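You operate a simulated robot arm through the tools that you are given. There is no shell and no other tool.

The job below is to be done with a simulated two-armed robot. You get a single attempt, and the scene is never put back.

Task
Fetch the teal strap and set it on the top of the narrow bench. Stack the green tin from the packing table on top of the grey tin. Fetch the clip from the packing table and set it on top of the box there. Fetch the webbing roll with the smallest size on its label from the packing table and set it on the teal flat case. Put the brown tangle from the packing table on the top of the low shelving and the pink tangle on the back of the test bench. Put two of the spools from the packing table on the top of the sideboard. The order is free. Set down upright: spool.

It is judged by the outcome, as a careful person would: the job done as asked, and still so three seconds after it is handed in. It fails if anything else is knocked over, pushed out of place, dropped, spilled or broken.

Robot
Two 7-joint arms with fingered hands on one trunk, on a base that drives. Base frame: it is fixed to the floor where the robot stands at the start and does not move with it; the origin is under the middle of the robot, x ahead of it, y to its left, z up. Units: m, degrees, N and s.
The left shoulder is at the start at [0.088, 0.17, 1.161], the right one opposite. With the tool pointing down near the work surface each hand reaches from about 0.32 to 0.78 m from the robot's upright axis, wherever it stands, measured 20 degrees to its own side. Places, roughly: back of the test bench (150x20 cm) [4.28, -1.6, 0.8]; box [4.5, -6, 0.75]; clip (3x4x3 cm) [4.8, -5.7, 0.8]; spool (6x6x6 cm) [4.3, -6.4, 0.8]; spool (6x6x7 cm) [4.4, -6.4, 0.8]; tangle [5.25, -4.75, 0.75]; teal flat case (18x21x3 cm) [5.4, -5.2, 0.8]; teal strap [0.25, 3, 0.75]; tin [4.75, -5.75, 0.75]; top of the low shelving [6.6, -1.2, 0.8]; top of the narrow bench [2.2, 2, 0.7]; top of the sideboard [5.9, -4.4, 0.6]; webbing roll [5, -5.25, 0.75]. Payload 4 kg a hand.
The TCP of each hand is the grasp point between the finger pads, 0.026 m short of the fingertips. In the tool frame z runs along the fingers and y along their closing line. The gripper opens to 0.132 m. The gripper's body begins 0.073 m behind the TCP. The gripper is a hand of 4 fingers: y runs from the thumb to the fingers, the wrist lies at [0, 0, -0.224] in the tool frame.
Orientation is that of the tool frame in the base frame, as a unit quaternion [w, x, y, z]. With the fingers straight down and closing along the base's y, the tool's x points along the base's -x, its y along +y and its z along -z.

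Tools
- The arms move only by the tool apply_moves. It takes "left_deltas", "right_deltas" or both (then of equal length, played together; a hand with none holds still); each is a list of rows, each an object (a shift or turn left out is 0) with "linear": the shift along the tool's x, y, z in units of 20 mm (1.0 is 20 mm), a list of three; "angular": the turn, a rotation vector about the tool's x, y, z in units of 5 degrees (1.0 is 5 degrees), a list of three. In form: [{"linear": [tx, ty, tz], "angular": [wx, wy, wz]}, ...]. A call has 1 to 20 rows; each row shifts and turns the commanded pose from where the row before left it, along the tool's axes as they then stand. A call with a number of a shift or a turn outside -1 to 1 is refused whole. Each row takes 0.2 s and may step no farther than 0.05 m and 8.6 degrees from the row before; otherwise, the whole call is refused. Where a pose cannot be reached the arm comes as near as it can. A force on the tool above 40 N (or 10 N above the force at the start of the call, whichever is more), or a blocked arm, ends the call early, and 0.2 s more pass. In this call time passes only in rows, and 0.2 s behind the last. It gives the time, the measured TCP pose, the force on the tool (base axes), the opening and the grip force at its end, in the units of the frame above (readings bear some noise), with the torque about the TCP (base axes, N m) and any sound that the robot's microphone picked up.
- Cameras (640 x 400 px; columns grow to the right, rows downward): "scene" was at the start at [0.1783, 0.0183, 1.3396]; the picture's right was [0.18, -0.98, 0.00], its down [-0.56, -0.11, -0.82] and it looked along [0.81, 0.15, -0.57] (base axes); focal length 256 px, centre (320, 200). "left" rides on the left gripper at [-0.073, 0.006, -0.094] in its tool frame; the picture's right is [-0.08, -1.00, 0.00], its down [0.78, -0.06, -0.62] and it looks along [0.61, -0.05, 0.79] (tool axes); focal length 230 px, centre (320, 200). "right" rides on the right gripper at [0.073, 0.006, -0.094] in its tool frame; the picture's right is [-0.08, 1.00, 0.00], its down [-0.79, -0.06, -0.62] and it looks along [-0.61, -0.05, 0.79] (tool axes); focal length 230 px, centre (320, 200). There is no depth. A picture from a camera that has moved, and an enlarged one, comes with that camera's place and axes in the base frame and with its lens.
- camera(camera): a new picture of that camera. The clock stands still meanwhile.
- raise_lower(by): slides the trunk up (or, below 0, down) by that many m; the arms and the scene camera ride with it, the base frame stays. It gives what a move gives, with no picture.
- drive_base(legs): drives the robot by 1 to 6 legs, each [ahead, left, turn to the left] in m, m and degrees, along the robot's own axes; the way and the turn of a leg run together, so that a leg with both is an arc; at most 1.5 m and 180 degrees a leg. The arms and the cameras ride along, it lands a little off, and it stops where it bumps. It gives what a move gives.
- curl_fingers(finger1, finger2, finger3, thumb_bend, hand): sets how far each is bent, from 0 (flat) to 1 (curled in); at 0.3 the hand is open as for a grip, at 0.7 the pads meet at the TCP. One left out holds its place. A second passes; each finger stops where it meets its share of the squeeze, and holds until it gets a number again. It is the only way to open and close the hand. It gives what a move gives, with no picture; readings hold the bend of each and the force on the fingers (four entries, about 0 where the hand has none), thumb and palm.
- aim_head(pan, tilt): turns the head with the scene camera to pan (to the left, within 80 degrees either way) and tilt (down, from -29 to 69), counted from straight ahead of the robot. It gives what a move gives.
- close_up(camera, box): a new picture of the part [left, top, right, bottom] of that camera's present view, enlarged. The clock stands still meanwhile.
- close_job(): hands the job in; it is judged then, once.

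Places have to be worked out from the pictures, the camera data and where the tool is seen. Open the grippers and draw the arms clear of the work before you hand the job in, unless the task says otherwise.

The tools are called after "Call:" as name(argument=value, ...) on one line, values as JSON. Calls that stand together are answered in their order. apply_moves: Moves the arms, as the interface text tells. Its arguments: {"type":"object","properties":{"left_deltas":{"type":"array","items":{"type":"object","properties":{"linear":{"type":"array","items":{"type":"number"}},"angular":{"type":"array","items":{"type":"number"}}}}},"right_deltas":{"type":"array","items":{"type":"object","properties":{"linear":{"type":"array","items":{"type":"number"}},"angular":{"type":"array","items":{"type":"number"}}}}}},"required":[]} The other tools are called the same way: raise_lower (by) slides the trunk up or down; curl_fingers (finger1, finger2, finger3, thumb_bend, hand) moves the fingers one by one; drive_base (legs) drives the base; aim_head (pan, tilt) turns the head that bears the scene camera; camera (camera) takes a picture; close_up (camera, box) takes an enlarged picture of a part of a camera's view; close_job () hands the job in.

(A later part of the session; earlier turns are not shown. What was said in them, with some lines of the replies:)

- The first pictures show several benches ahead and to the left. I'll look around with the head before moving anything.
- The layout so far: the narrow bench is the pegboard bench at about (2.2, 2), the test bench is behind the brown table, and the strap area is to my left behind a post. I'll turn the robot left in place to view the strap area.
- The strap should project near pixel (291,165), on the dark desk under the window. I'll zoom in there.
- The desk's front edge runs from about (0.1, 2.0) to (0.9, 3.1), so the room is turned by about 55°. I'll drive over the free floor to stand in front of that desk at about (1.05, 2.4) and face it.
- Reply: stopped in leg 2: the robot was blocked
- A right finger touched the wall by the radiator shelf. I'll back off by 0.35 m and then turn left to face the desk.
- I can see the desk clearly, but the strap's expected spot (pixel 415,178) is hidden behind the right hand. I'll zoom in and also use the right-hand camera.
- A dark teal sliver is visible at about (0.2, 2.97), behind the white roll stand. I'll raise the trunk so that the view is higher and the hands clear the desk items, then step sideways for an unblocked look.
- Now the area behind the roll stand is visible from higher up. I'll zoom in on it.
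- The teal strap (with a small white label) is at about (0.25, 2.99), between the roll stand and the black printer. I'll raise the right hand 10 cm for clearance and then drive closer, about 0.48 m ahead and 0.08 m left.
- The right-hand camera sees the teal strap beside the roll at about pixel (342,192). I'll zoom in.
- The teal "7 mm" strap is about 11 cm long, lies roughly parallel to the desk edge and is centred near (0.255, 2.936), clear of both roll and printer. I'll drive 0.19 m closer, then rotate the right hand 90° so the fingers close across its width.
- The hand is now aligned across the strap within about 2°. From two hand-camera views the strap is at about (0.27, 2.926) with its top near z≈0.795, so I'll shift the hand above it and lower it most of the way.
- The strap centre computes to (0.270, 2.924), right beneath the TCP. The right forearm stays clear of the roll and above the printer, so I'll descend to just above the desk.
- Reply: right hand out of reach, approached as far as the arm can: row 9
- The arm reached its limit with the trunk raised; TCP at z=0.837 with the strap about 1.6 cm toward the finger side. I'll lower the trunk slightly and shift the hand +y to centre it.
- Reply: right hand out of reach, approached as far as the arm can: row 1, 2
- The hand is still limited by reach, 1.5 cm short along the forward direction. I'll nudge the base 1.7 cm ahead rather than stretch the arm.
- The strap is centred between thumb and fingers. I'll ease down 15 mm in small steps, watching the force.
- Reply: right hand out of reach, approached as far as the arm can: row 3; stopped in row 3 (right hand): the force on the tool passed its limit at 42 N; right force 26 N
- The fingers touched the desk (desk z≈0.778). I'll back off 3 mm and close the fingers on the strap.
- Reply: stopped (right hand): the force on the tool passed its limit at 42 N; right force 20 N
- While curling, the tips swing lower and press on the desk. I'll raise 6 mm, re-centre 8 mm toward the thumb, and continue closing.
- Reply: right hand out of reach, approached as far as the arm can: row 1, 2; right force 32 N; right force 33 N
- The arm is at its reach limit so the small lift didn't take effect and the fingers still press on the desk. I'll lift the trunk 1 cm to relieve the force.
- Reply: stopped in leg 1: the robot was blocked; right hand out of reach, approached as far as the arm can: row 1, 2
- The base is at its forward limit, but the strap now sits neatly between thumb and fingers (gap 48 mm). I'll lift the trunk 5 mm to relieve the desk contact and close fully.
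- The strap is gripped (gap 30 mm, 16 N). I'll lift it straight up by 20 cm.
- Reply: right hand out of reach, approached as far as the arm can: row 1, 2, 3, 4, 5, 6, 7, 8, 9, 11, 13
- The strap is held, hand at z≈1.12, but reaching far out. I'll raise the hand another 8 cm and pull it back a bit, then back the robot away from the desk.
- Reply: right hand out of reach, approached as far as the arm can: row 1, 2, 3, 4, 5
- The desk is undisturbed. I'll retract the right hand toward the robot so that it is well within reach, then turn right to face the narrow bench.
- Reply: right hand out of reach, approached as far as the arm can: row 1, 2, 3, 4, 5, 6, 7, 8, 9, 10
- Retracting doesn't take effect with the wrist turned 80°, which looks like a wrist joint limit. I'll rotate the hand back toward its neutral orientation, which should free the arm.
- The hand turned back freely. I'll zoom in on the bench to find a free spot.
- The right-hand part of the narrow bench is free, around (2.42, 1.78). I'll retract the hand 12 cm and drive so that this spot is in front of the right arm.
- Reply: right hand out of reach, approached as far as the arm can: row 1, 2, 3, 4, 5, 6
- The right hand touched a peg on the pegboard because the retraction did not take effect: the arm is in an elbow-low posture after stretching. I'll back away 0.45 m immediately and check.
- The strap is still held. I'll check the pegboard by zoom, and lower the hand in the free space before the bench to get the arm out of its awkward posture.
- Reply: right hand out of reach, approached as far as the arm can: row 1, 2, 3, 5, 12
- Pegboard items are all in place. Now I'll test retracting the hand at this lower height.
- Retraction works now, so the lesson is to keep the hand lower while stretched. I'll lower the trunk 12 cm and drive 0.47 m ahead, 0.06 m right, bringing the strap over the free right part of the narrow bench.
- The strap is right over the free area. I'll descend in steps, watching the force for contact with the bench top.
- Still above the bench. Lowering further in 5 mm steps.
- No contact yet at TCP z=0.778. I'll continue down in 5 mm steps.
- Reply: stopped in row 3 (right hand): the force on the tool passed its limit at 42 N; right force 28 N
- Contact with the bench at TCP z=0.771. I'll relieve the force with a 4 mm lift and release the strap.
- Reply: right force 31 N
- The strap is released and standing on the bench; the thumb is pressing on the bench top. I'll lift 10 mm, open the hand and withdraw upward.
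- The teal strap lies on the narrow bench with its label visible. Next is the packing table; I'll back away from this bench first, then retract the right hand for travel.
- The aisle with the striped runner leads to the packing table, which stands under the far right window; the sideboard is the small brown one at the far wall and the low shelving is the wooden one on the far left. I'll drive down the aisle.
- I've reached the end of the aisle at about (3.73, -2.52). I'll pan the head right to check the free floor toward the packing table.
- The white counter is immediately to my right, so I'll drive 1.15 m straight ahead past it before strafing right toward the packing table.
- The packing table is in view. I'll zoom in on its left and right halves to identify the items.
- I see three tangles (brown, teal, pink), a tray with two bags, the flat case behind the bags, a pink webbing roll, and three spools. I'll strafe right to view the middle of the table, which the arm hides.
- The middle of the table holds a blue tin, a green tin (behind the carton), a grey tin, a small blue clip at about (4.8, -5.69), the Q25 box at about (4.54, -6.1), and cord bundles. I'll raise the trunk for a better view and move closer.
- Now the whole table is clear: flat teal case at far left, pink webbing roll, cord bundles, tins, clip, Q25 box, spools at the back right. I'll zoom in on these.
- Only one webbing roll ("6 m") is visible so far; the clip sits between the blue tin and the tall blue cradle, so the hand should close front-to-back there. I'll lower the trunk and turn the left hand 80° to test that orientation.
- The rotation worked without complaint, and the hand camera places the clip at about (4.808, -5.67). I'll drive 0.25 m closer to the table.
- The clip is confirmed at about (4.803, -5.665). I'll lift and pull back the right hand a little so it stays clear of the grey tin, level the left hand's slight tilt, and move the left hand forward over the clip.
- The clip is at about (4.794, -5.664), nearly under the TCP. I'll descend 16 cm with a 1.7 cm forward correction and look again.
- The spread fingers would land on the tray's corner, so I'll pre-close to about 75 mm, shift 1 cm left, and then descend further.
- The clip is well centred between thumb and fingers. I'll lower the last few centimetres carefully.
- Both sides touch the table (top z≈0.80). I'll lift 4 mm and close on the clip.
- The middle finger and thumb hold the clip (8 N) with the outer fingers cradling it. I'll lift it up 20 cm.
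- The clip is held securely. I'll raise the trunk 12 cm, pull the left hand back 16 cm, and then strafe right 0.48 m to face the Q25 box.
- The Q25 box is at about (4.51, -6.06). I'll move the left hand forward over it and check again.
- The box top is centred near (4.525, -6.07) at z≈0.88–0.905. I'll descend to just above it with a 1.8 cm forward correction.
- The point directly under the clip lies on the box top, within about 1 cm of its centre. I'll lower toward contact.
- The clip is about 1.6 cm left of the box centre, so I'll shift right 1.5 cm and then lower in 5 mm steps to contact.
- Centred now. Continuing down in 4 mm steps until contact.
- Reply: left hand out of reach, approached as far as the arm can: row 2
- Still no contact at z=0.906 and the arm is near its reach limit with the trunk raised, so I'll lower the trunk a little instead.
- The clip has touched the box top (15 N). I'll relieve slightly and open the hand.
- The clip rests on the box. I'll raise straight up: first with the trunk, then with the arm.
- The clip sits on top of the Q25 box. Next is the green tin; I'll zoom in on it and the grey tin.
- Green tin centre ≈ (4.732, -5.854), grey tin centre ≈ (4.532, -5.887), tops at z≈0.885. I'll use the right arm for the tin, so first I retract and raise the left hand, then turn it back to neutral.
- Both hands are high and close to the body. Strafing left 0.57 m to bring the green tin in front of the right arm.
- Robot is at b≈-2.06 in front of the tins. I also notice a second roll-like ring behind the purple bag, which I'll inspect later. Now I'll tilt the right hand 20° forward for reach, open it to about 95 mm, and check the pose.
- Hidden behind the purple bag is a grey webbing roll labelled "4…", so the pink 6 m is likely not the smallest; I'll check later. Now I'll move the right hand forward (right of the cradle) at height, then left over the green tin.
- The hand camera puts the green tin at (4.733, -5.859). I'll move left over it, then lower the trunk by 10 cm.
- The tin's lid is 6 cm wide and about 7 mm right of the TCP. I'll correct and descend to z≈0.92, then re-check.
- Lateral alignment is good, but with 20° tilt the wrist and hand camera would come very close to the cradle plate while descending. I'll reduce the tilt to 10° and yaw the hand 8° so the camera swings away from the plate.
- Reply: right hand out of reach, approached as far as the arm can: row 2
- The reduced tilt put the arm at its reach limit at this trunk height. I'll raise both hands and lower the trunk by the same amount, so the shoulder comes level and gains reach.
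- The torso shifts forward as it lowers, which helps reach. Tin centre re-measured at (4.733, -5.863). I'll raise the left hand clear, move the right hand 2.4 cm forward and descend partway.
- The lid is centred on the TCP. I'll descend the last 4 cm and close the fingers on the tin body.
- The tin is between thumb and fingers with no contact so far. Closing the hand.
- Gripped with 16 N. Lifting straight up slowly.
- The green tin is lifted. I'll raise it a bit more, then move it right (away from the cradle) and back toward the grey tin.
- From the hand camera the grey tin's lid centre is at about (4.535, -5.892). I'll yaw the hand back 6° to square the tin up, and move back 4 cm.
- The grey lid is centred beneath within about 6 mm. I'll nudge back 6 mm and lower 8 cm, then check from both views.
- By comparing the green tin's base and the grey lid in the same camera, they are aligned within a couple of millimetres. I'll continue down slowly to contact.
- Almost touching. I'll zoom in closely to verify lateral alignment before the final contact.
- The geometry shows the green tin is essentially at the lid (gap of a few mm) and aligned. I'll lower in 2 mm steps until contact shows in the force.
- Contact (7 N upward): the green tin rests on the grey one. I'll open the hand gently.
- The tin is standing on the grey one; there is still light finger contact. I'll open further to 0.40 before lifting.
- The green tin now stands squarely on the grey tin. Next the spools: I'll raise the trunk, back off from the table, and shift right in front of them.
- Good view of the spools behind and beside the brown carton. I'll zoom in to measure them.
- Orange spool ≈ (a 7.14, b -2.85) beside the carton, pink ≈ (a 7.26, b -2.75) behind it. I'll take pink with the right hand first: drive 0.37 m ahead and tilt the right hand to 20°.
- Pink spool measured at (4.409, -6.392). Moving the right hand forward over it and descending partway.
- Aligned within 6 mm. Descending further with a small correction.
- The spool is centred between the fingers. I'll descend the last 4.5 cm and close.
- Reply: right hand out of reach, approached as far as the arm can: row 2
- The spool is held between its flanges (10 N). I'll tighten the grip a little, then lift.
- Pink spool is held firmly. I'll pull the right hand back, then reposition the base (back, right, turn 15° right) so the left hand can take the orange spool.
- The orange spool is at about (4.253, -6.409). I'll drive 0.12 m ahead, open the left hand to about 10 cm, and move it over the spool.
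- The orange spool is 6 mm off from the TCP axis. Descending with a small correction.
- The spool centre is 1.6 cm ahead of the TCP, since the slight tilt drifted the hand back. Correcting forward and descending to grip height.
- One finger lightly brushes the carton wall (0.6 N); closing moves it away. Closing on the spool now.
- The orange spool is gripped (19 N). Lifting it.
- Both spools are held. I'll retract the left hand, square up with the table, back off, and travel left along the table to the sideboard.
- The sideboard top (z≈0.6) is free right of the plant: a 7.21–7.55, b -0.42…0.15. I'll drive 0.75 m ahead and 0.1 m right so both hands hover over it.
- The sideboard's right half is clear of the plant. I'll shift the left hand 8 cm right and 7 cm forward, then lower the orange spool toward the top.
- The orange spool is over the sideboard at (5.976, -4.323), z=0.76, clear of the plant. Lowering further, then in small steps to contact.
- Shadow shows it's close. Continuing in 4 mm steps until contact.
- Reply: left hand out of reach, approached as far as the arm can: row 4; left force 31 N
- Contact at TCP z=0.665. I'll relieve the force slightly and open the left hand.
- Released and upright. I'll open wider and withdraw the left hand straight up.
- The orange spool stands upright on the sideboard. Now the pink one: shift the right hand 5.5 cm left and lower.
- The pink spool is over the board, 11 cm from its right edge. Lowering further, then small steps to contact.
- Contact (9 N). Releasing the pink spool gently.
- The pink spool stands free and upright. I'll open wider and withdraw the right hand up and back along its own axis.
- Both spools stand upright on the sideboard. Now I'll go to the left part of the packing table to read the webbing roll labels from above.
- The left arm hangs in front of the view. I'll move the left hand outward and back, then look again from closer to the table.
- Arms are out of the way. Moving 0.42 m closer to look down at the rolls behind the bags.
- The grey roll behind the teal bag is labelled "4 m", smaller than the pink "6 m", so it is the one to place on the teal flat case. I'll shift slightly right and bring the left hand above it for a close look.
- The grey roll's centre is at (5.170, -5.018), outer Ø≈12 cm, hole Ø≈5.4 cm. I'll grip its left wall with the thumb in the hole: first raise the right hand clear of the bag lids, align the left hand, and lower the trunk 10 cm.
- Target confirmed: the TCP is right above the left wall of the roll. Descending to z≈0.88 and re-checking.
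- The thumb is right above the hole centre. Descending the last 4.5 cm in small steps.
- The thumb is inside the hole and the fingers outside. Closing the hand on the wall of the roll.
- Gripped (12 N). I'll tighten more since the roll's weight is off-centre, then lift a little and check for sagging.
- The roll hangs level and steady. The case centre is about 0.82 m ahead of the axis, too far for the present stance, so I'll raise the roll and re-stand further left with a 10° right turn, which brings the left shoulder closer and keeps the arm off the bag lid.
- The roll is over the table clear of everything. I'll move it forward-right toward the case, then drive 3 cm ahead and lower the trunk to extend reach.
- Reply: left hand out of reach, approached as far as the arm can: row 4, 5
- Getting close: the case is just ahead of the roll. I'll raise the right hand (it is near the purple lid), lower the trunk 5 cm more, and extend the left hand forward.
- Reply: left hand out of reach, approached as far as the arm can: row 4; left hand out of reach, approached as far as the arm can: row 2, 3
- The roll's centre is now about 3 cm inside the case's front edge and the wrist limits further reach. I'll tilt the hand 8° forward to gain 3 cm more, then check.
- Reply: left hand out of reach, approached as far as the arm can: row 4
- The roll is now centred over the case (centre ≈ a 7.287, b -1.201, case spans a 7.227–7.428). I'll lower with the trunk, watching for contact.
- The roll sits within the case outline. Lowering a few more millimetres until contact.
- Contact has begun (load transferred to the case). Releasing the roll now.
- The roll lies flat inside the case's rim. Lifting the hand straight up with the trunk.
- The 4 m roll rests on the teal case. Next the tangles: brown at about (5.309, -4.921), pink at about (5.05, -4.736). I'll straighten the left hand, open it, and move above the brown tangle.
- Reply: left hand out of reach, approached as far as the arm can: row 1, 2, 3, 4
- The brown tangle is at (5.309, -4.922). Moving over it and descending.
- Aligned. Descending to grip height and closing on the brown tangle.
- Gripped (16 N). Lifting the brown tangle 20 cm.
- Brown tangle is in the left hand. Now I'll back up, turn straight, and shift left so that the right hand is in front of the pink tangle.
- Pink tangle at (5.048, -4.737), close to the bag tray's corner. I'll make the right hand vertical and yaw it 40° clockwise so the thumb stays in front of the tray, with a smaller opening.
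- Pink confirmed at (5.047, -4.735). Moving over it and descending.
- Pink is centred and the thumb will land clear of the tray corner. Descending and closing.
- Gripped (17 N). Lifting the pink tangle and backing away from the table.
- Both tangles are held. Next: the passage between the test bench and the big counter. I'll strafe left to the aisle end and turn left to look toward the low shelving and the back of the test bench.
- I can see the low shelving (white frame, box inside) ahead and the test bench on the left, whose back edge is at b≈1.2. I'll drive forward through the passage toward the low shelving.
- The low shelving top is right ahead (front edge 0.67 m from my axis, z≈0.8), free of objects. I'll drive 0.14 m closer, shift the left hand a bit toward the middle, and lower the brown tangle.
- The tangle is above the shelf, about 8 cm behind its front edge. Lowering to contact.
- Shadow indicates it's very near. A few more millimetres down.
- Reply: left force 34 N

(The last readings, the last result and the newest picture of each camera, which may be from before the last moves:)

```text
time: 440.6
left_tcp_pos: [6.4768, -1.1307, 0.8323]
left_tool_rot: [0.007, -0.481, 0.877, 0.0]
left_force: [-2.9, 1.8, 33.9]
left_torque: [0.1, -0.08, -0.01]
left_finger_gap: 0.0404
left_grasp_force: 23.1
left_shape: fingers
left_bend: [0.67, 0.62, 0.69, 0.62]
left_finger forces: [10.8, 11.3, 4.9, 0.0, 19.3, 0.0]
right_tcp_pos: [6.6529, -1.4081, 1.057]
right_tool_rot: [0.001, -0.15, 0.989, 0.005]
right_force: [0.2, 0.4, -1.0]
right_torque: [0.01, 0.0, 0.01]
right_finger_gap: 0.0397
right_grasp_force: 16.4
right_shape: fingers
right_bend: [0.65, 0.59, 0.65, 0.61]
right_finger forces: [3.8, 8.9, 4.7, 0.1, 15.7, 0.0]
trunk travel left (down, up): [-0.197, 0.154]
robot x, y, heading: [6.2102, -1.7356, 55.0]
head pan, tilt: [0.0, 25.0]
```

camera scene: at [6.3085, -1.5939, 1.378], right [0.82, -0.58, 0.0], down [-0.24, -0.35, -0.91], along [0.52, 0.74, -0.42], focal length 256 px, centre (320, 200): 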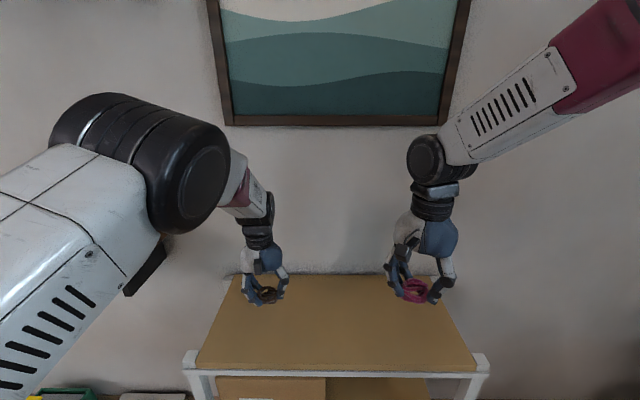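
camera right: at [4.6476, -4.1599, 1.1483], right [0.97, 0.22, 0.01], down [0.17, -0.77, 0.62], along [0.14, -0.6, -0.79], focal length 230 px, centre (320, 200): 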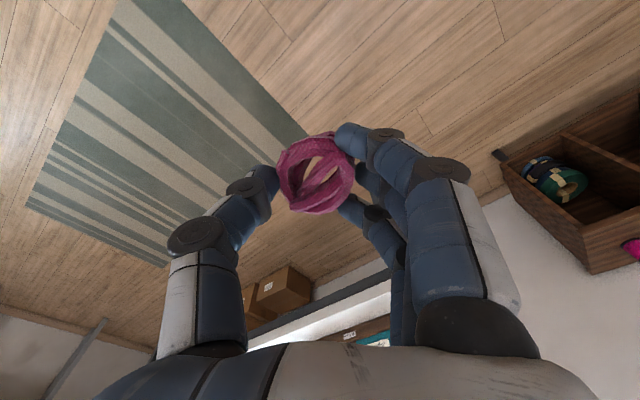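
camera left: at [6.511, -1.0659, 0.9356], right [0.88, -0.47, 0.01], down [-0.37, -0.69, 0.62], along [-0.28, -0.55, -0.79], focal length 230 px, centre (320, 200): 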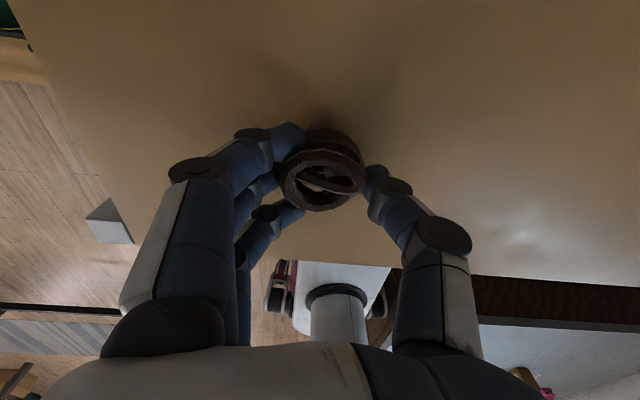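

Contact at TCP z≈0.832. I'll relieve with a 5 mm lift and release the brown tangle.

Call:
apply_moves(left_deltas=[{"linear": [0, 0, -0.3]}])

Call:
curl_fingers(hand="left", finger1=0.52, finger2=0.5, finger3=0.52, thumb_bend=0.51)

Call:
camera(camera="left")

```text
time: 441.1
left_tcp_pos: [6.4773, -1.1316, 0.8322]
left_tool_rot: [0.003, -0.481, 0.877, -0.003]
left_force: [1.5, 4.9, 15.1]
left_torque: [0.21, -0.05, -0.01]
left_finger_gap: 0.0403
left_grasp_force: 21.1
left_shape: fingers
left_bend: [0.67, 0.62, 0.68, 0.62]
left_finger forces: [10.8, 10.3, 3.8, 0.0, 17.5, 0.0]
right_tcp_pos: [6.6534, -1.406, 1.0545]
right_tool_rot: [0.002, -0.149, 0.989, 0.004]
right_force: [0.3, 0.8, -0.8]
right_torque: [-0.01, -0.03, -0.01]
right_finger_gap: 0.0399
right_grasp_force: 16.9
right_shape: fingers
right_bend: [0.65, 0.59, 0.65, 0.61]
right_finger forces: [3.6, 9.0, 4.7, 0.0, 15.7, 0.0]
trunk travel left (down, up): [-0.197, 0.154]
robot x, y, heading: [6.2152, -1.734, 54.8]
head pan, tilt: [0.0, 25.0]
```

```text
time: 442.1
left_tcp_pos: [6.477, -1.1317, 0.8338]
left_tool_rot: [0.002, -0.482, 0.876, -0.003]
left_force: [-0.2, 0.0, 1.7]
left_torque: [0.0, 0.03, 0.0]
left_finger_gap: 0.0649
left_grasp_force: 0.6
left_shape: fingers
left_bend: [0.52, 0.51, 0.52, 0.51]
left_finger forces: [0.0, 1.2, 0.3, 0.0, 0.1, 0.1]
right_tcp_pos: [6.653, -1.4059, 1.0547]
right_tool_rot: [0.002, -0.149, 0.989, 0.003]
right_force: [-0.1, 0.4, -0.1]
right_torque: [-0.01, -0.01, 0.0]
right_finger_gap: 0.0398
right_grasp_force: 16.6
right_shape: fingers
right_bend: [0.65, 0.59, 0.65, 0.61]
right_finger forces: [3.7, 9.1, 4.8, 0.0, 15.7, 0.0]
trunk travel left (down, up): [-0.197, 0.154]
robot x, y, heading: [6.2121, -1.7337, 54.8]
head pan, tilt: [0.0, 25.0]
```

```text
taken
camera left: at [6.5104, -1.0659, 0.926], right [0.88, -0.47, 0.01], down [-0.37, -0.69, 0.62], along [-0.28, -0.55, -0.79], focal length 230 px, centre (320, 200)
```

left: 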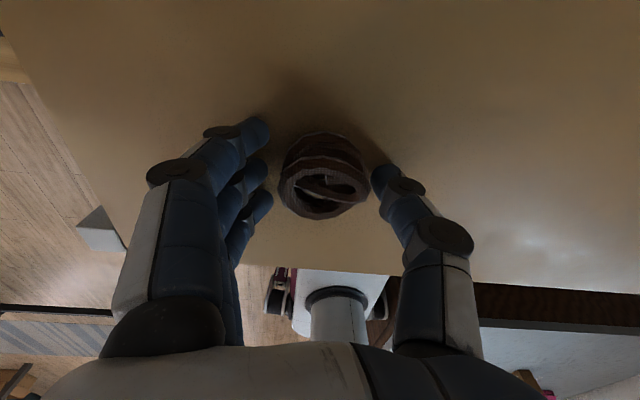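

The brown tangle rests on the shelf. Opening wider and lifting the left hand away.

Call:
apply_moves(left_deltas=[{"linear": [0, 0, -0.3]}])

Call:
curl_fingers(hand="left", finger1=0.4, finger2=0.4, finger3=0.4, thumb_bend=0.4)

Call:
apply_moves(left_deltas=[{"linear": [0, 0, -1]}, {"linear": [0, 0, -1]}, {"linear": [0, 0, -1]}, {"linear": [0, 0, -1]}, {"linear": [0, 0, -1]}, {"linear": [0, 0, -1]}, {"linear": [0, 0, -1]}, {"linear": [0, 0, -1]}, {"linear": [0, 0, -1]}, {"linear": [0, 0, -1]}])

Call:
camera(camera="scene")

```text
time: 442.4
left_tcp_pos: [6.4767, -1.1315, 0.8402]
left_tool_rot: [0.002, -0.482, 0.876, -0.002]
left_force: [0.0, -0.1, -0.5]
left_torque: [0.0, 0.01, 0.06]
left_finger_gap: 0.0647
left_grasp_force: 0.0
left_shape: fingers
left_bend: [0.52, 0.5, 0.52, 0.51]
left_finger forces: [0.1, 0.0, 0.0, 0.0, 0.0, 0.0]
right_tcp_pos: [6.653, -1.4063, 1.054]
right_tool_rot: [0.002, -0.15, 0.989, 0.003]
right_force: [0.7, 0.4, -0.2]
right_torque: [0.01, -0.01, -0.02]
right_finger_gap: 0.04
right_grasp_force: 16.9
right_shape: fingers
right_bend: [0.65, 0.59, 0.65, 0.61]
right_finger forces: [3.7, 8.9, 4.6, 0.0, 15.7, 0.1]
trunk travel left (down, up): [-0.197, 0.154]
robot x, y, heading: [6.2124, -1.7351, 54.5]
head pan, tilt: [0.0, 25.0]
```

```text
time: 443.4
left_tcp_pos: [6.4779, -1.1305, 0.8391]
left_tool_rot: [0.003, -0.482, 0.876, -0.003]
left_force: [-0.4, -0.6, 0.4]
left_torque: [-0.03, -0.02, -0.01]
left_finger_gap: 0.1029
left_grasp_force: 0.0
left_shape: fingers
left_bend: [0.4, 0.4, 0.4, 0.4]
left_finger forces: [0.1, 0.1, 0.0, 0.0, 0.1, 0.0]
right_tcp_pos: [6.6533, -1.406, 1.054]
right_tool_rot: [0.001, -0.149, 0.989, 0.003]
right_force: [0.5, -0.1, -0.7]
right_torque: [0.01, 0.05, 0.01]
right_finger_gap: 0.0398
right_grasp_force: 16.5
right_shape: fingers
right_bend: [0.65, 0.59, 0.65, 0.61]
right_finger forces: [3.7, 9.0, 4.7, 0.0, 15.7, 0.0]
trunk travel left (down, up): [-0.197, 0.154]
robot x, y, heading: [6.2102, -1.7329, 54.7]
head pan, tilt: [0.0, 25.0]
```

```text
time: 445.6
left_tcp_pos: [6.4761, -1.1315, 1.0402]
left_tool_rot: [0.002, -0.482, 0.876, -0.002]
left_force: [-0.1, 0.3, -0.8]
left_torque: [-0.03, -0.01, -0.04]
left_finger_gap: 0.1029
left_grasp_force: 0.1
left_shape: fingers
left_bend: [0.4, 0.4, 0.4, 0.4]
left_finger forces: [0.1, 0.0, 0.0, 0.0, 0.0, 0.0]
right_tcp_pos: [6.655, -1.4051, 1.0556]
right_tool_rot: [0.001, -0.15, 0.989, 0.004]
right_force: [0.1, -0.4, -0.3]
right_torque: [0.0, -0.02, -0.01]
right_finger_gap: 0.0399
right_grasp_force: 16.3
right_shape: fingers
right_bend: [0.65, 0.59, 0.65, 0.61]
right_finger forces: [3.7, 9.0, 4.7, 0.0, 15.8, 0.0]
trunk travel left (down, up): [-0.197, 0.154]
robot x, y, heading: [6.2147, -1.7336, 55.1]
head pan, tilt: [0.0, 25.0]
```

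```text
taken
camera scene: at [6.3082, -1.5946, 1.3782], right [0.82, -0.58, 0.0], down [-0.24, -0.34, -0.91], along [0.52, 0.74, -0.42], focal length 256 px, centre (320, 200)
```

scene: 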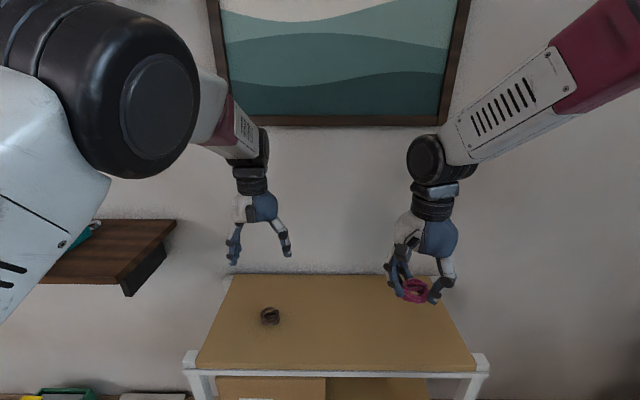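

The brown tangle lies on the low shelving's top. Now I'll retract the left hand, back out of here, and turn to face the end of the test bench with its back strip on my right-hand side.

Call:
apply_moves(left_deltas=[{"linear": [1, 0.3, 0]}, {"linear": [1, 0.3, 0]}, {"linear": [1, 0.3, 0]}, {"linear": [1, 0.3, 0]}, {"linear": [1, 0.3, 0]}, {"linear": [1, 0.3, 0]}, {"linear": [1, 0.3, 0]}, {"linear": [1, 0.3, 0]}])

Call:
drive_base(legs=[[-0.35, 0.15, 0], [-0.65, 0.1, 0], [0, 0, 90]])

Call:
aim_head(pan=0, tilt=35)

Call:
camera(camera="scene")

```text
time: 447.4
left_tcp_pos: [6.3488, -1.2406, 1.0401]
left_tool_rot: [0.003, -0.48, 0.877, -0.004]
left_force: [-0.2, -0.4, 0.1]
left_torque: [0.01, -0.02, -0.02]
left_finger_gap: 0.1029
left_grasp_force: 0.0
left_shape: fingers
left_bend: [0.4, 0.4, 0.4, 0.4]
left_finger forces: [0.1, 0.0, 0.1, 0.0, 0.0, 0.1]
right_tcp_pos: [6.6533, -1.4053, 1.0547]
right_tool_rot: [0.001, -0.15, 0.989, 0.004]
right_force: [-0.7, -0.6, 0.2]
right_torque: [0.0, -0.02, 0.02]
right_finger_gap: 0.0399
right_grasp_force: 16.4
right_shape: fingers
right_bend: [0.65, 0.59, 0.65, 0.61]
right_finger forces: [3.6, 8.9, 4.8, 0.0, 15.7, 0.0]
trunk travel left (down, up): [-0.197, 0.154]
robot x, y, heading: [6.2145, -1.7395, 54.7]
head pan, tilt: [0.0, 25.0]
```

```text
time: 456.9
left_tcp_pos: [4.9348, -2.2608, 1.0401]
left_tool_rot: [-0.004, 0.957, -0.289, 0.001]
left_force: [-0.4, -0.1, 0.0]
left_torque: [0.0, 0.01, 0.02]
left_finger_gap: 0.1033
left_grasp_force: 0.1
left_shape: fingers
left_bend: [0.4, 0.4, 0.4, 0.4]
left_finger forces: [0.1, 0.2, 0.0, 0.1, 0.0, 0.1]
right_tcp_pos: [5.1068, -1.9601, 1.0554]
right_tool_rot: [0.001, 0.799, -0.602, -0.004]
right_force: [0.1, 0.5, -0.4]
right_torque: [0.01, 0.01, -0.01]
right_finger_gap: 0.0393
right_grasp_force: 16.6
right_shape: fingers
right_bend: [0.65, 0.6, 0.65, 0.61]
right_finger forces: [3.3, 9.0, 4.6, 0.1, 15.3, 0.0]
trunk travel left (down, up): [-0.197, 0.154]
robot x, y, heading: [5.4273, -2.4083, 143.5]
head pan, tilt: [0.0, 25.0]
```

```text
time: 457.6
left_tcp_pos: [4.9342, -2.2599, 1.0399]
left_tool_rot: [-0.004, 0.957, -0.289, 0.0]
left_force: [0.1, 0.0, -0.4]
left_torque: [-0.02, 0.02, 0.01]
left_finger_gap: 0.1031
left_grasp_force: 0.0
left_shape: fingers
left_bend: [0.4, 0.4, 0.4, 0.4]
left_finger forces: [0.0, 0.1, 0.0, 0.0, 0.0, 0.0]
right_tcp_pos: [5.1069, -1.9597, 1.0538]
right_tool_rot: [0.001, 0.799, -0.602, -0.002]
right_force: [-0.6, 0.7, -1.1]
right_torque: [-0.01, 0.0, 0.01]
right_finger_gap: 0.0395
right_grasp_force: 16.1
right_shape: fingers
right_bend: [0.65, 0.6, 0.65, 0.61]
right_finger forces: [3.2, 8.9, 4.6, 0.0, 15.4, 0.0]
trunk travel left (down, up): [-0.197, 0.154]
robot x, y, heading: [5.4246, -2.4092, 143.8]
head pan, tilt: [0.0, 35.0]
```

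```text
taken
camera scene: at [5.2908, -2.3077, 1.3624], right [0.59, 0.8, 0.0], down [0.46, -0.34, -0.82], along [-0.66, 0.49, -0.57], focal length 256 px, centre (320, 200)
```

scene: 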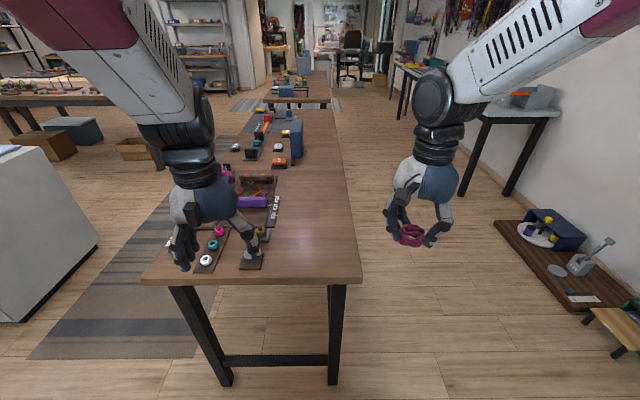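

The back strip of the test bench (right-hand side from here) is clear of items. I'll drive 0.33 m ahead and 0.16 m left so the pink tangle comes over the strip.

Call:
drive_base(legs=[[0, 0.16, 1.5], [0.33, 0, 0]])

Call:
camera(camera="scene")

Call:
camera(camera="right")

```text
time: 461.4
left_tcp_pos: [4.5686, -2.2164, 1.0397]
left_tool_rot: [-0.005, 0.961, -0.276, 0.001]
left_force: [0.6, 0.5, -0.3]
left_torque: [0.0, -0.02, -0.03]
left_finger_gap: 0.103
left_grasp_force: 0.2
left_shape: fingers
left_bend: [0.4, 0.4, 0.4, 0.4]
left_finger forces: [0.1, 0.0, 0.0, 0.1, 0.0, 0.0]
right_tcp_pos: [4.7335, -1.9121, 1.0541]
right_tool_rot: [0.001, 0.807, -0.591, -0.004]
right_force: [-0.5, -0.4, -0.1]
right_torque: [0.0, -0.04, 0.0]
right_finger_gap: 0.0394
right_grasp_force: 15.4
right_shape: fingers
right_bend: [0.65, 0.6, 0.65, 0.61]
right_finger forces: [3.4, 8.9, 4.5, 0.1, 15.3, 0.1]
trunk travel left (down, up): [-0.197, 0.154]
robot x, y, heading: [5.0661, -2.3552, 145.4]
head pan, tilt: [0.0, 35.0]
```

```text
taken
camera scene: at [4.9273, -2.2544, 1.3623], right [0.57, 0.82, 0.0], down [0.47, -0.33, -0.82], along [-0.67, 0.47, -0.57], focal length 256 px, centre (320, 200)
```

scene: 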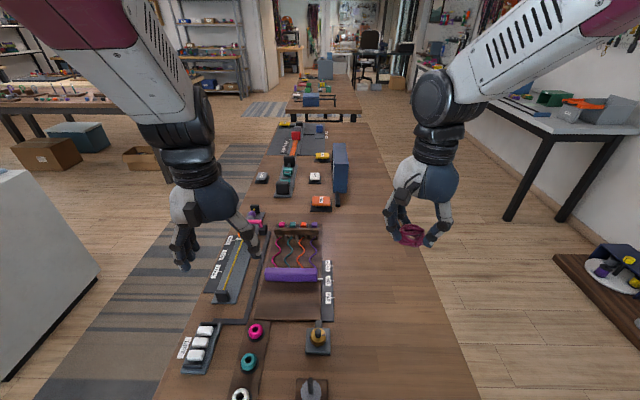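

```text
taken
camera right: at [4.7499, -1.9844, 1.1481], right [-0.97, -0.23, 0.01], down [-0.18, 0.77, 0.62], along [-0.15, 0.6, -0.79], focal length 230 px, centre (320, 200)
```

right: 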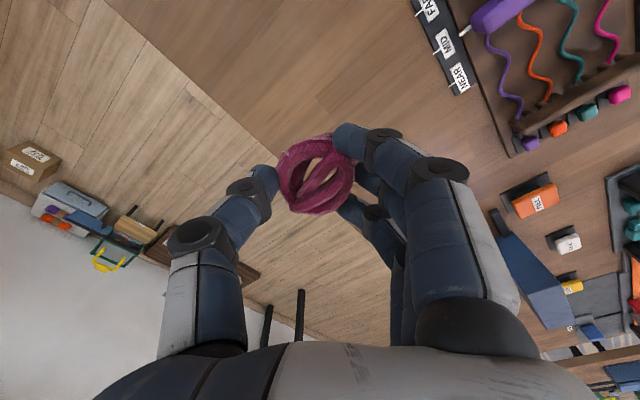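

The pink tangle is over the strip at (a 4.98, b 1.11), 11 cm from the back edge, with nothing underneath. Lowering it.

Call:
apply_moves(right_deltas=[{"linear": [0, 0, 1]}, {"linear": [0, 0, 1]}, {"linear": [0, 0, 1]}, {"linear": [0, 0, 1]}, {"linear": [0, 0, 1]}, {"linear": [0, 0, 1]}, {"linear": [0, 0, 1]}, {"linear": [0, 0, 1]}])

Call:
camera(camera="right")

Call:
camera(camera="scene")

```text
time: 463.2
left_tcp_pos: [4.5701, -2.218, 1.0391]
left_tool_rot: [-0.004, 0.961, -0.277, 0.0]
left_force: [-0.5, 0.4, -0.7]
left_torque: [0.04, 0.01, 0.03]
left_finger_gap: 0.1031
left_grasp_force: 0.1
left_shape: fingers
left_bend: [0.4, 0.4, 0.4, 0.4]
left_finger forces: [0.0, 0.0, 0.0, 0.0, 0.1, 0.1]
right_tcp_pos: [4.7335, -1.9114, 0.894]
right_tool_rot: [0.001, 0.807, -0.591, -0.002]
right_force: [-0.1, 0.1, -0.2]
right_torque: [0.04, -0.02, 0.01]
right_finger_gap: 0.039
right_grasp_force: 16.5
right_shape: fingers
right_bend: [0.65, 0.6, 0.65, 0.61]
right_finger forces: [3.4, 8.9, 5.1, 0.0, 15.2, 0.0]
trunk travel left (down, up): [-0.197, 0.154]
robot x, y, heading: [5.0668, -2.3506, 145.0]
head pan, tilt: [0.0, 35.0]
```

```text
taken
camera right: at [4.7496, -1.9848, 0.988], right [-0.97, -0.23, 0.01], down [-0.18, 0.77, 0.62], along [-0.15, 0.6, -0.79], focal length 230 px, centre (320, 200)
```

right: 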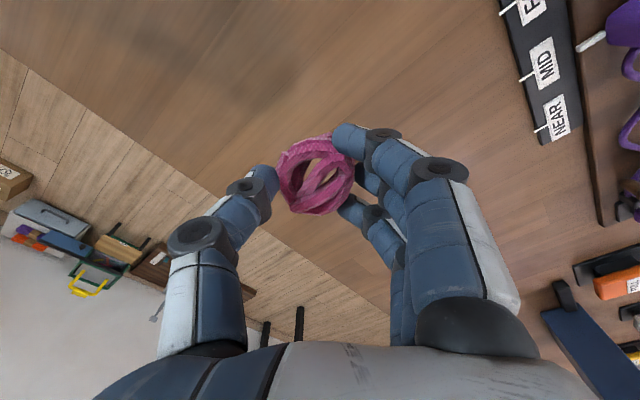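

```text
taken
camera scene: at [4.9274, -2.2545, 1.3622], right [0.57, 0.82, 0.0], down [0.47, -0.33, -0.82], along [-0.67, 0.47, -0.57], focal length 256 px, centre (320, 200)
```

scene: 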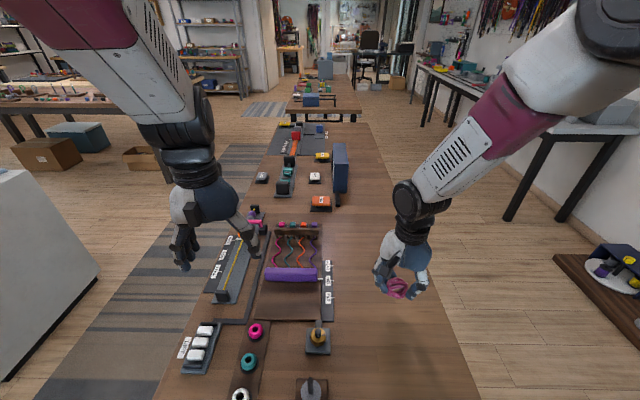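

Still well placed. Lowering to contact in small steps.

Call:
apply_moves(right_deltas=[{"linear": [0, 0, 1]}, {"linear": [0, 0, 1]}, {"linear": [0, 0, 0.25]}, {"linear": [0, 0, 0.25]}])

Call:
apply_moves(right_deltas=[{"linear": [0, 0, 0.25]}, {"linear": [0, 0, 0.25]}])

Call:
camera(camera="right")

```text
time: 464.2
left_tcp_pos: [4.5701, -2.2175, 1.0385]
left_tool_rot: [-0.005, 0.961, -0.276, 0.0]
left_force: [-0.9, 0.0, 0.2]
left_torque: [0.02, 0.05, -0.02]
left_finger_gap: 0.1029
left_grasp_force: 0.1
left_shape: fingers
left_bend: [0.4, 0.4, 0.4, 0.4]
left_finger forces: [0.0, 0.0, 0.0, 0.1, 0.0, 0.0]
right_tcp_pos: [4.7326, -1.912, 0.8437]
right_tool_rot: [0.002, 0.807, -0.59, -0.003]
right_force: [-0.9, -0.3, -0.1]
right_torque: [0.01, -0.01, -0.02]
right_finger_gap: 0.0391
right_grasp_force: 16.5
right_shape: fingers
right_bend: [0.65, 0.6, 0.65, 0.61]
right_finger forces: [3.5, 8.8, 5.1, 0.0, 15.3, 0.1]
trunk travel left (down, up): [-0.197, 0.154]
robot x, y, heading: [5.0658, -2.3512, 145.2]
head pan, tilt: [0.0, 35.0]
```

```text
time: 464.8
left_tcp_pos: [4.5719, -2.2194, 1.0411]
left_tool_rot: [-0.005, 0.961, -0.275, -0.002]
left_force: [-0.1, 1.0, -1.1]
left_torque: [-0.02, -0.03, -0.02]
left_finger_gap: 0.1031
left_grasp_force: 0.0
left_shape: fingers
left_bend: [0.4, 0.4, 0.4, 0.4]
left_finger forces: [0.0, 0.1, 0.0, 0.1, 0.0, 0.0]
right_tcp_pos: [4.732, -1.9134, 0.8372]
right_tool_rot: [0.001, 0.807, -0.591, -0.006]
right_force: [-1.8, -1.2, 31.9]
right_torque: [0.1, -0.01, -0.05]
right_finger_gap: 0.0377
right_grasp_force: 21.9
right_shape: fingers
right_bend: [0.68, 0.62, 0.67, 0.62]
right_finger forces: [4.7, 11.4, 9.0, 0.0, 19.3, 0.1]
trunk travel left (down, up): [-0.197, 0.154]
robot x, y, heading: [5.0644, -2.3503, 145.2]
head pan, tilt: [0.0, 35.0]
```

```text
taken
camera right: at [4.7485, -1.9855, 0.9319], right [-0.97, -0.23, 0.01], down [-0.17, 0.76, 0.62], along [-0.15, 0.6, -0.78], focal length 230 px, centre (320, 200)
```

right: 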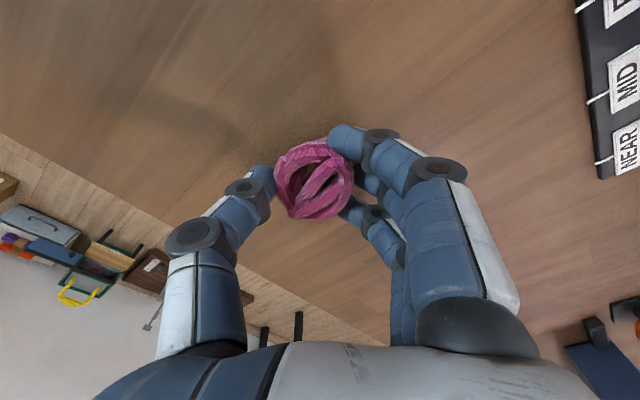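

Contact (32 N). Relieving by 5 mm and releasing the pink tangle.

Call:
apply_moves(right_deltas=[{"linear": [0, 0, -0.3]}])

Call:
curl_fingers(hand="right", finger1=0.54, finger2=0.51, finger3=0.54, thumb_bend=0.52)

Call:
camera(camera="right")

```text
time: 465.2
left_tcp_pos: [4.5716, -2.218, 1.0389]
left_tool_rot: [-0.005, 0.961, -0.276, 0.0]
left_force: [0.7, -0.3, -0.5]
left_torque: [-0.04, -0.01, -0.03]
left_finger_gap: 0.103
left_grasp_force: 0.1
left_shape: fingers
left_bend: [0.4, 0.4, 0.4, 0.4]
left_finger forces: [0.0, 0.1, 0.0, 0.0, 0.1, 0.0]
right_tcp_pos: [4.7327, -1.9137, 0.8387]
right_tool_rot: [0.001, 0.807, -0.59, -0.002]
right_force: [-3.8, 0.4, 7.3]
right_torque: [0.06, 0.17, 0.01]
right_finger_gap: 0.0377
right_grasp_force: 19.1
right_shape: fingers
right_bend: [0.67, 0.61, 0.67, 0.62]
right_finger forces: [4.3, 10.6, 8.3, 0.0, 15.1, 0.1]
trunk travel left (down, up): [-0.197, 0.154]
robot x, y, heading: [5.069, -2.3501, 145.1]
head pan, tilt: [0.0, 35.0]
```

```text
time: 466.2
left_tcp_pos: [4.5707, -2.217, 1.0398]
left_tool_rot: [-0.005, 0.961, -0.275, 0.0]
left_force: [-0.1, 0.6, -0.3]
left_torque: [-0.01, -0.01, -0.01]
left_finger_gap: 0.1029
left_grasp_force: 0.0
left_shape: fingers
left_bend: [0.4, 0.4, 0.4, 0.4]
left_finger forces: [0.1, 0.0, 0.1, 0.1, 0.1, 0.1]
right_tcp_pos: [4.7329, -1.9118, 0.8406]
right_tool_rot: [0.001, 0.807, -0.59, -0.003]
right_force: [-0.7, -0.5, 0.6]
right_torque: [0.01, -0.01, 0.01]
right_finger_gap: 0.06
right_grasp_force: 0.1
right_shape: fingers
right_bend: [0.54, 0.51, 0.54, 0.52]
right_finger forces: [0.0, 0.1, 0.0, 0.0, 0.1, 0.0]
trunk travel left (down, up): [-0.197, 0.154]
robot x, y, heading: [5.0672, -2.3513, 145.0]
head pan, tilt: [0.0, 35.0]
```

```text
taken
camera right: at [4.749, -1.9844, 0.9346], right [-0.97, -0.23, 0.01], down [-0.18, 0.77, 0.62], along [-0.15, 0.6, -0.79], focal length 230 px, centre (320, 200)
```

right: 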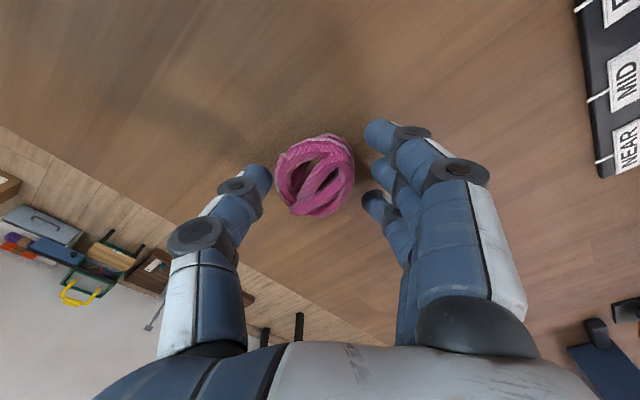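

The pink tangle is released on the strip. Opening the hand and lifting away.

Call:
curl_fingers(hand="right", finger1=0.42, finger2=0.42, finger3=0.42, thumb_bend=0.42)

Call:
apply_moves(right_deltas=[{"linear": [0, 0, -0.5]}, {"linear": [0, 0, -1]}, {"linear": [0, 0, -1]}, {"linear": [0, 0, -1]}, {"linear": [0, 0, -1]}, {"linear": [0, 0, -1]}, {"linear": [0, 0, -1]}, {"linear": [0, 0, -1]}, {"linear": [0, 0, -1]}, {"linear": [0, 0, -1]}, {"linear": [0, 0, -1]}])

Call:
camera(camera="scene")

Call:
camera(camera="right")

```text
time: 467.2
left_tcp_pos: [4.5702, -2.2171, 1.0391]
left_tool_rot: [-0.004, 0.961, -0.276, 0.0]
left_force: [0.5, -0.5, -0.1]
left_torque: [0.01, -0.01, -0.01]
left_finger_gap: 0.1031
left_grasp_force: 0.1
left_shape: fingers
left_bend: [0.4, 0.4, 0.4, 0.4]
left_finger forces: [0.0, 0.0, 0.1, 0.0, 0.1, 0.1]
right_tcp_pos: [4.7321, -1.9127, 0.8405]
right_tool_rot: [0.002, 0.807, -0.591, -0.003]
right_force: [0.0, -0.3, 0.4]
right_torque: [-0.01, 0.03, 0.01]
right_finger_gap: 0.0967
right_grasp_force: 0.0
right_shape: fingers
right_bend: [0.42, 0.42, 0.42, 0.42]
right_finger forces: [0.1, 0.1, 0.0, 0.0, 0.0, 0.0]
trunk travel left (down, up): [-0.197, 0.154]
robot x, y, heading: [5.0647, -2.3496, 145.1]
head pan, tilt: [0.0, 35.0]
```

```text
time: 469.6
left_tcp_pos: [4.5706, -2.2181, 1.0394]
left_tool_rot: [-0.006, 0.961, -0.276, 0.0]
left_force: [0.2, 0.6, 0.3]
left_torque: [-0.01, -0.01, -0.01]
left_finger_gap: 0.103
left_grasp_force: 0.1
left_shape: fingers
left_bend: [0.4, 0.4, 0.4, 0.4]
left_finger forces: [0.1, 0.0, 0.0, 0.0, 0.1, 0.0]
right_tcp_pos: [4.7336, -1.913, 1.0519]
right_tool_rot: [0.003, 0.807, -0.59, -0.003]
right_force: [-0.2, -0.4, -0.8]
right_torque: [-0.02, 0.0, 0.01]
right_finger_gap: 0.0965
right_grasp_force: 0.2
right_shape: fingers
right_bend: [0.42, 0.42, 0.42, 0.42]
right_finger forces: [0.1, 0.1, 0.0, 0.1, 0.1, 0.0]
trunk travel left (down, up): [-0.197, 0.154]
robot x, y, heading: [5.0679, -2.3507, 145.3]
head pan, tilt: [0.0, 35.0]
```

```text
taken
camera scene: at [4.9281, -2.255, 1.3624], right [0.57, 0.82, 0.0], down [0.47, -0.33, -0.82], along [-0.67, 0.47, -0.57], focal length 256 px, centre (320, 200)
```

scene: 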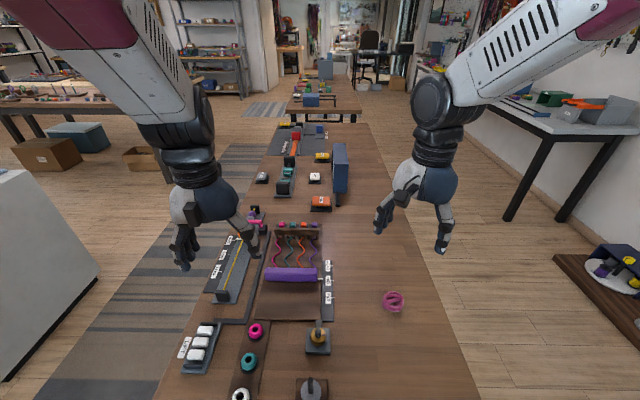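

```text
taken
camera right: at [4.7502, -1.9849, 1.1449], right [-0.97, -0.23, 0.01], down [-0.18, 0.77, 0.62], along [-0.15, 0.6, -0.79], focal length 230 px, centre (320, 200)
```

right: 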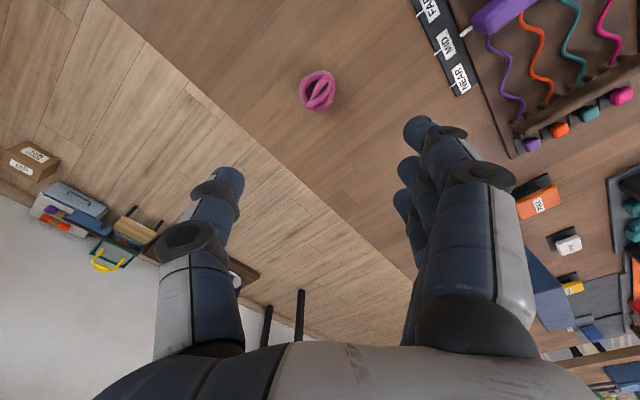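

The pink tangle lies on the back strip of the test bench at (a 4.98, b 1.11). All placements are done. I'll open both hands, back away, and take a final look at the packing table and sideboard.

Call:
curl_fingers(hand="right", finger1=0.3, finger2=0.3, finger3=0.3, thumb_bend=0.3)

Call:
curl_fingers(hand="left", finger1=0.3, finger2=0.3, finger3=0.3, thumb_bend=0.3)

Call:
drive_base(legs=[[-0.25, 0, 0], [0, 0.95, 0], [0, 0, 120]])

Call:
camera(camera="scene")

```text
time: 470.6
left_tcp_pos: [4.5705, -2.2173, 1.0403]
left_tool_rot: [-0.005, 0.961, -0.277, 0.0]
left_force: [0.0, 0.1, -0.4]
left_torque: [0.0, -0.02, 0.03]
left_finger_gap: 0.1032
left_grasp_force: 0.1
left_shape: fingers
left_bend: [0.4, 0.4, 0.4, 0.4]
left_finger forces: [0.1, 0.1, 0.1, 0.0, 0.0, 0.0]
right_tcp_pos: [4.7331, -1.9133, 1.0491]
right_tool_rot: [0.002, 0.807, -0.591, -0.003]
right_force: [0.0, 0.1, 0.5]
right_torque: [0.02, -0.01, -0.01]
right_finger_gap: 0.1359
right_grasp_force: 0.1
right_shape: fingers
right_bend: [0.3, 0.3, 0.3, 0.3]
right_finger forces: [0.0, 0.1, 0.0, 0.0, 0.0, 0.1]
trunk travel left (down, up): [-0.197, 0.154]
robot x, y, heading: [5.068, -2.3521, 145.1]
head pan, tilt: [0.0, 35.0]
```

```text
time: 471.6
left_tcp_pos: [4.5701, -2.2172, 1.0398]
left_tool_rot: [-0.005, 0.961, -0.277, -0.001]
left_force: [0.2, 0.2, 0.2]
left_torque: [-0.02, 0.0, -0.02]
left_finger_gap: 0.1355
left_grasp_force: 0.0
left_shape: fingers
left_bend: [0.3, 0.3, 0.3, 0.3]
left_finger forces: [0.1, 0.0, 0.1, 0.0, 0.0, 0.0]
right_tcp_pos: [4.7338, -1.9134, 1.0503]
right_tool_rot: [0.002, 0.807, -0.591, -0.003]
right_force: [0.5, 0.4, 0.3]
right_torque: [0.0, 0.03, 0.0]
right_finger_gap: 0.1357
right_grasp_force: 0.0
right_shape: fingers
right_bend: [0.3, 0.3, 0.3, 0.3]
right_finger forces: [0.1, 0.1, 0.1, 0.0, 0.0, 0.0]
trunk travel left (down, up): [-0.197, 0.154]
robot x, y, heading: [5.0722, -2.35, 145.2]
head pan, tilt: [0.0, 35.0]
```

```text
time: 486.8
left_tcp_pos: [4.8522, -3.7712, 1.0397]
left_tool_rot: [-0.002, 0.721, 0.693, -0.004]
left_force: [0.3, 0.0, 0.3]
left_torque: [-0.01, 0.0, -0.01]
left_finger_gap: 0.1357
left_grasp_force: 0.1
left_shape: fingers
left_bend: [0.3, 0.3, 0.3, 0.3]
left_finger forces: [0.0, 0.0, 0.0, 0.1, 0.1, 0.0]
right_tcp_pos: [4.5078, -3.7815, 1.0512]
right_tool_rot: [0.003, 0.915, 0.403, 0.0]
right_force: [0.6, -0.8, 0.1]
right_torque: [0.01, 0.02, 0.03]
right_finger_gap: 0.1357
right_grasp_force: 0.1
right_shape: fingers
right_bend: [0.3, 0.3, 0.3, 0.3]
right_finger forces: [0.0, 0.1, 0.1, 0.1, 0.1, 0.0]
trunk travel left (down, up): [-0.197, 0.154]
robot x, y, heading: [4.7254, -3.2759, -95.0]
head pan, tilt: [0.0, 35.0]
```

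```text
taken
camera scene: at [4.7049, -3.4385, 1.3623], right [-1.0, 0.09, 0.0], down [0.05, 0.57, -0.82], along [-0.07, -0.82, -0.57], focal length 256 px, centre (320, 200)
```

scene: 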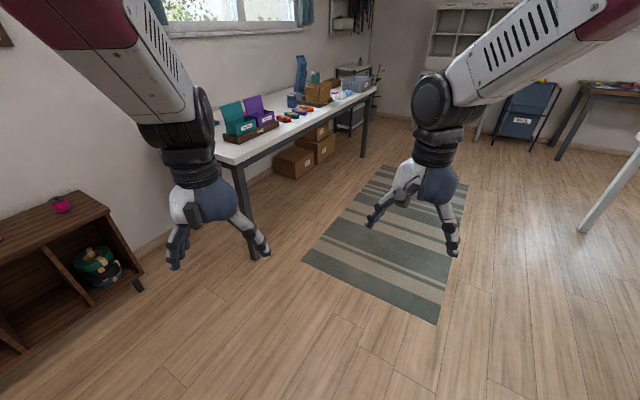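

Call:
close_up(camera="scene", box=[210, 45, 390, 160])

Call:
drive_base(legs=[[0, 0, 50]])

Call:
camera(camera="scene")

```text
3.48 times, centred on (300, 102) of scene
camera zoom: at [4.7049, -3.4385, 1.3623], right [-1.0, 0.09, 0.0], down [0.05, 0.57, -0.82], along [-0.07, -0.82, -0.57], focal length 891 px, centre (390, 539)
```

zoom: 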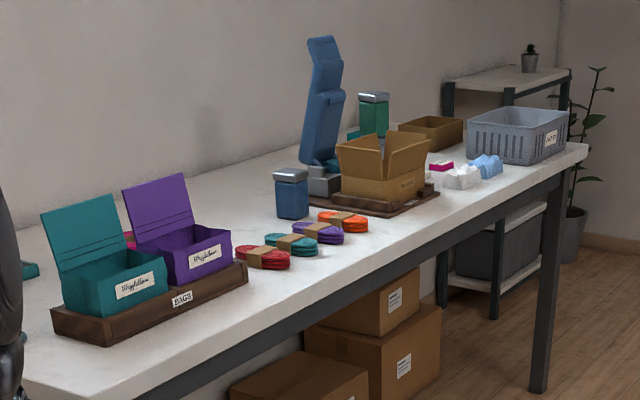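

```text
time: 489.4
left_tcp_pos: [5.1863, -3.4944, 1.0404]
left_tool_rot: [0.0, 0.36, 0.933, -0.004]
left_force: [0.5, -0.5, -0.3]
left_torque: [0.0, 0.02, -0.01]
left_finger_gap: 0.136
left_grasp_force: 0.1
left_shape: fingers
left_bend: [0.3, 0.3, 0.3, 0.3]
left_finger forces: [0.1, 0.0, 0.0, 0.1, 0.0, 0.0]
right_tcp_pos: [4.9722, -3.7658, 1.05]
right_tool_rot: [0.004, 0.66, 0.751, 0.001]
right_force: [0.5, -1.3, 0.6]
right_torque: [0.0, 0.0, 0.01]
right_finger_gap: 0.1358
right_grasp_force: 0.1
right_shape: fingers
right_bend: [0.3, 0.3, 0.3, 0.3]
right_finger forces: [0.1, 0.1, 0.1, 0.0, 0.1, 0.0]
trunk travel left (down, up): [-0.197, 0.154]
robot x, y, heading: [4.7209, -3.277, -45.1]
head pan, tilt: [0.0, 35.0]
```

```text
taken
camera scene: at [4.8366, -3.3904, 1.3623], right [-0.71, -0.71, 0.0], down [-0.41, 0.41, -0.82], along [0.58, -0.58, -0.57], focal length 256 px, centre (320, 200)
```

scene: 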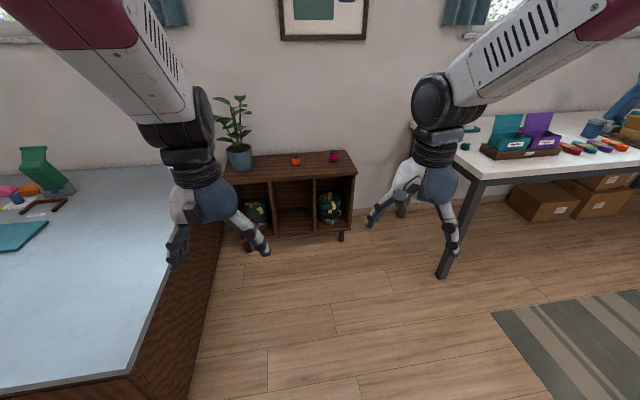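

The final look shows the tin stack standing, both spools upright on the sideboard and the rest of the table undisturbed. Both hands are open and clear of all surfaces, so I hand the job in.

Call:
close_job()

```text
The job is handed in.
```

I handed the job in with every item set down where you asked. The judge's verdict has not come back to me.

- **Teal strap:** it is on the free right part of the narrow bench's top.
- **Green tin:** it stands on the grey tin; I checked it again just before handing in.
- **Clip:** it is on top of the teal Q25 box, the only closed box on the packing table.
- **Webbing roll:** I chose the grey "4 m" roll, because the only other roll I found there is labelled "6 m". It lies flat on the teal flat case.
- **Brown tangle:** it is on the top of the low shelving.
- **Pink tangle:** it is on the back strip of the test bench, near its right-hand end.
- **Spools:** the orange and pink spools stand upright on the sideboard, also checked just before handing in.

There were four light contacts along the way:

- A finger touched the wall by the radiator.
- The right hand pressed against pegs above the narrow bench.
- The base bumped something, probably the printer desk's edge, while I reached for the strap.
- A finger brushed a carton wall on the packing table.

I saw nothing moved or knocked over. Both hands were open and clear of the surfaces when I handed in.
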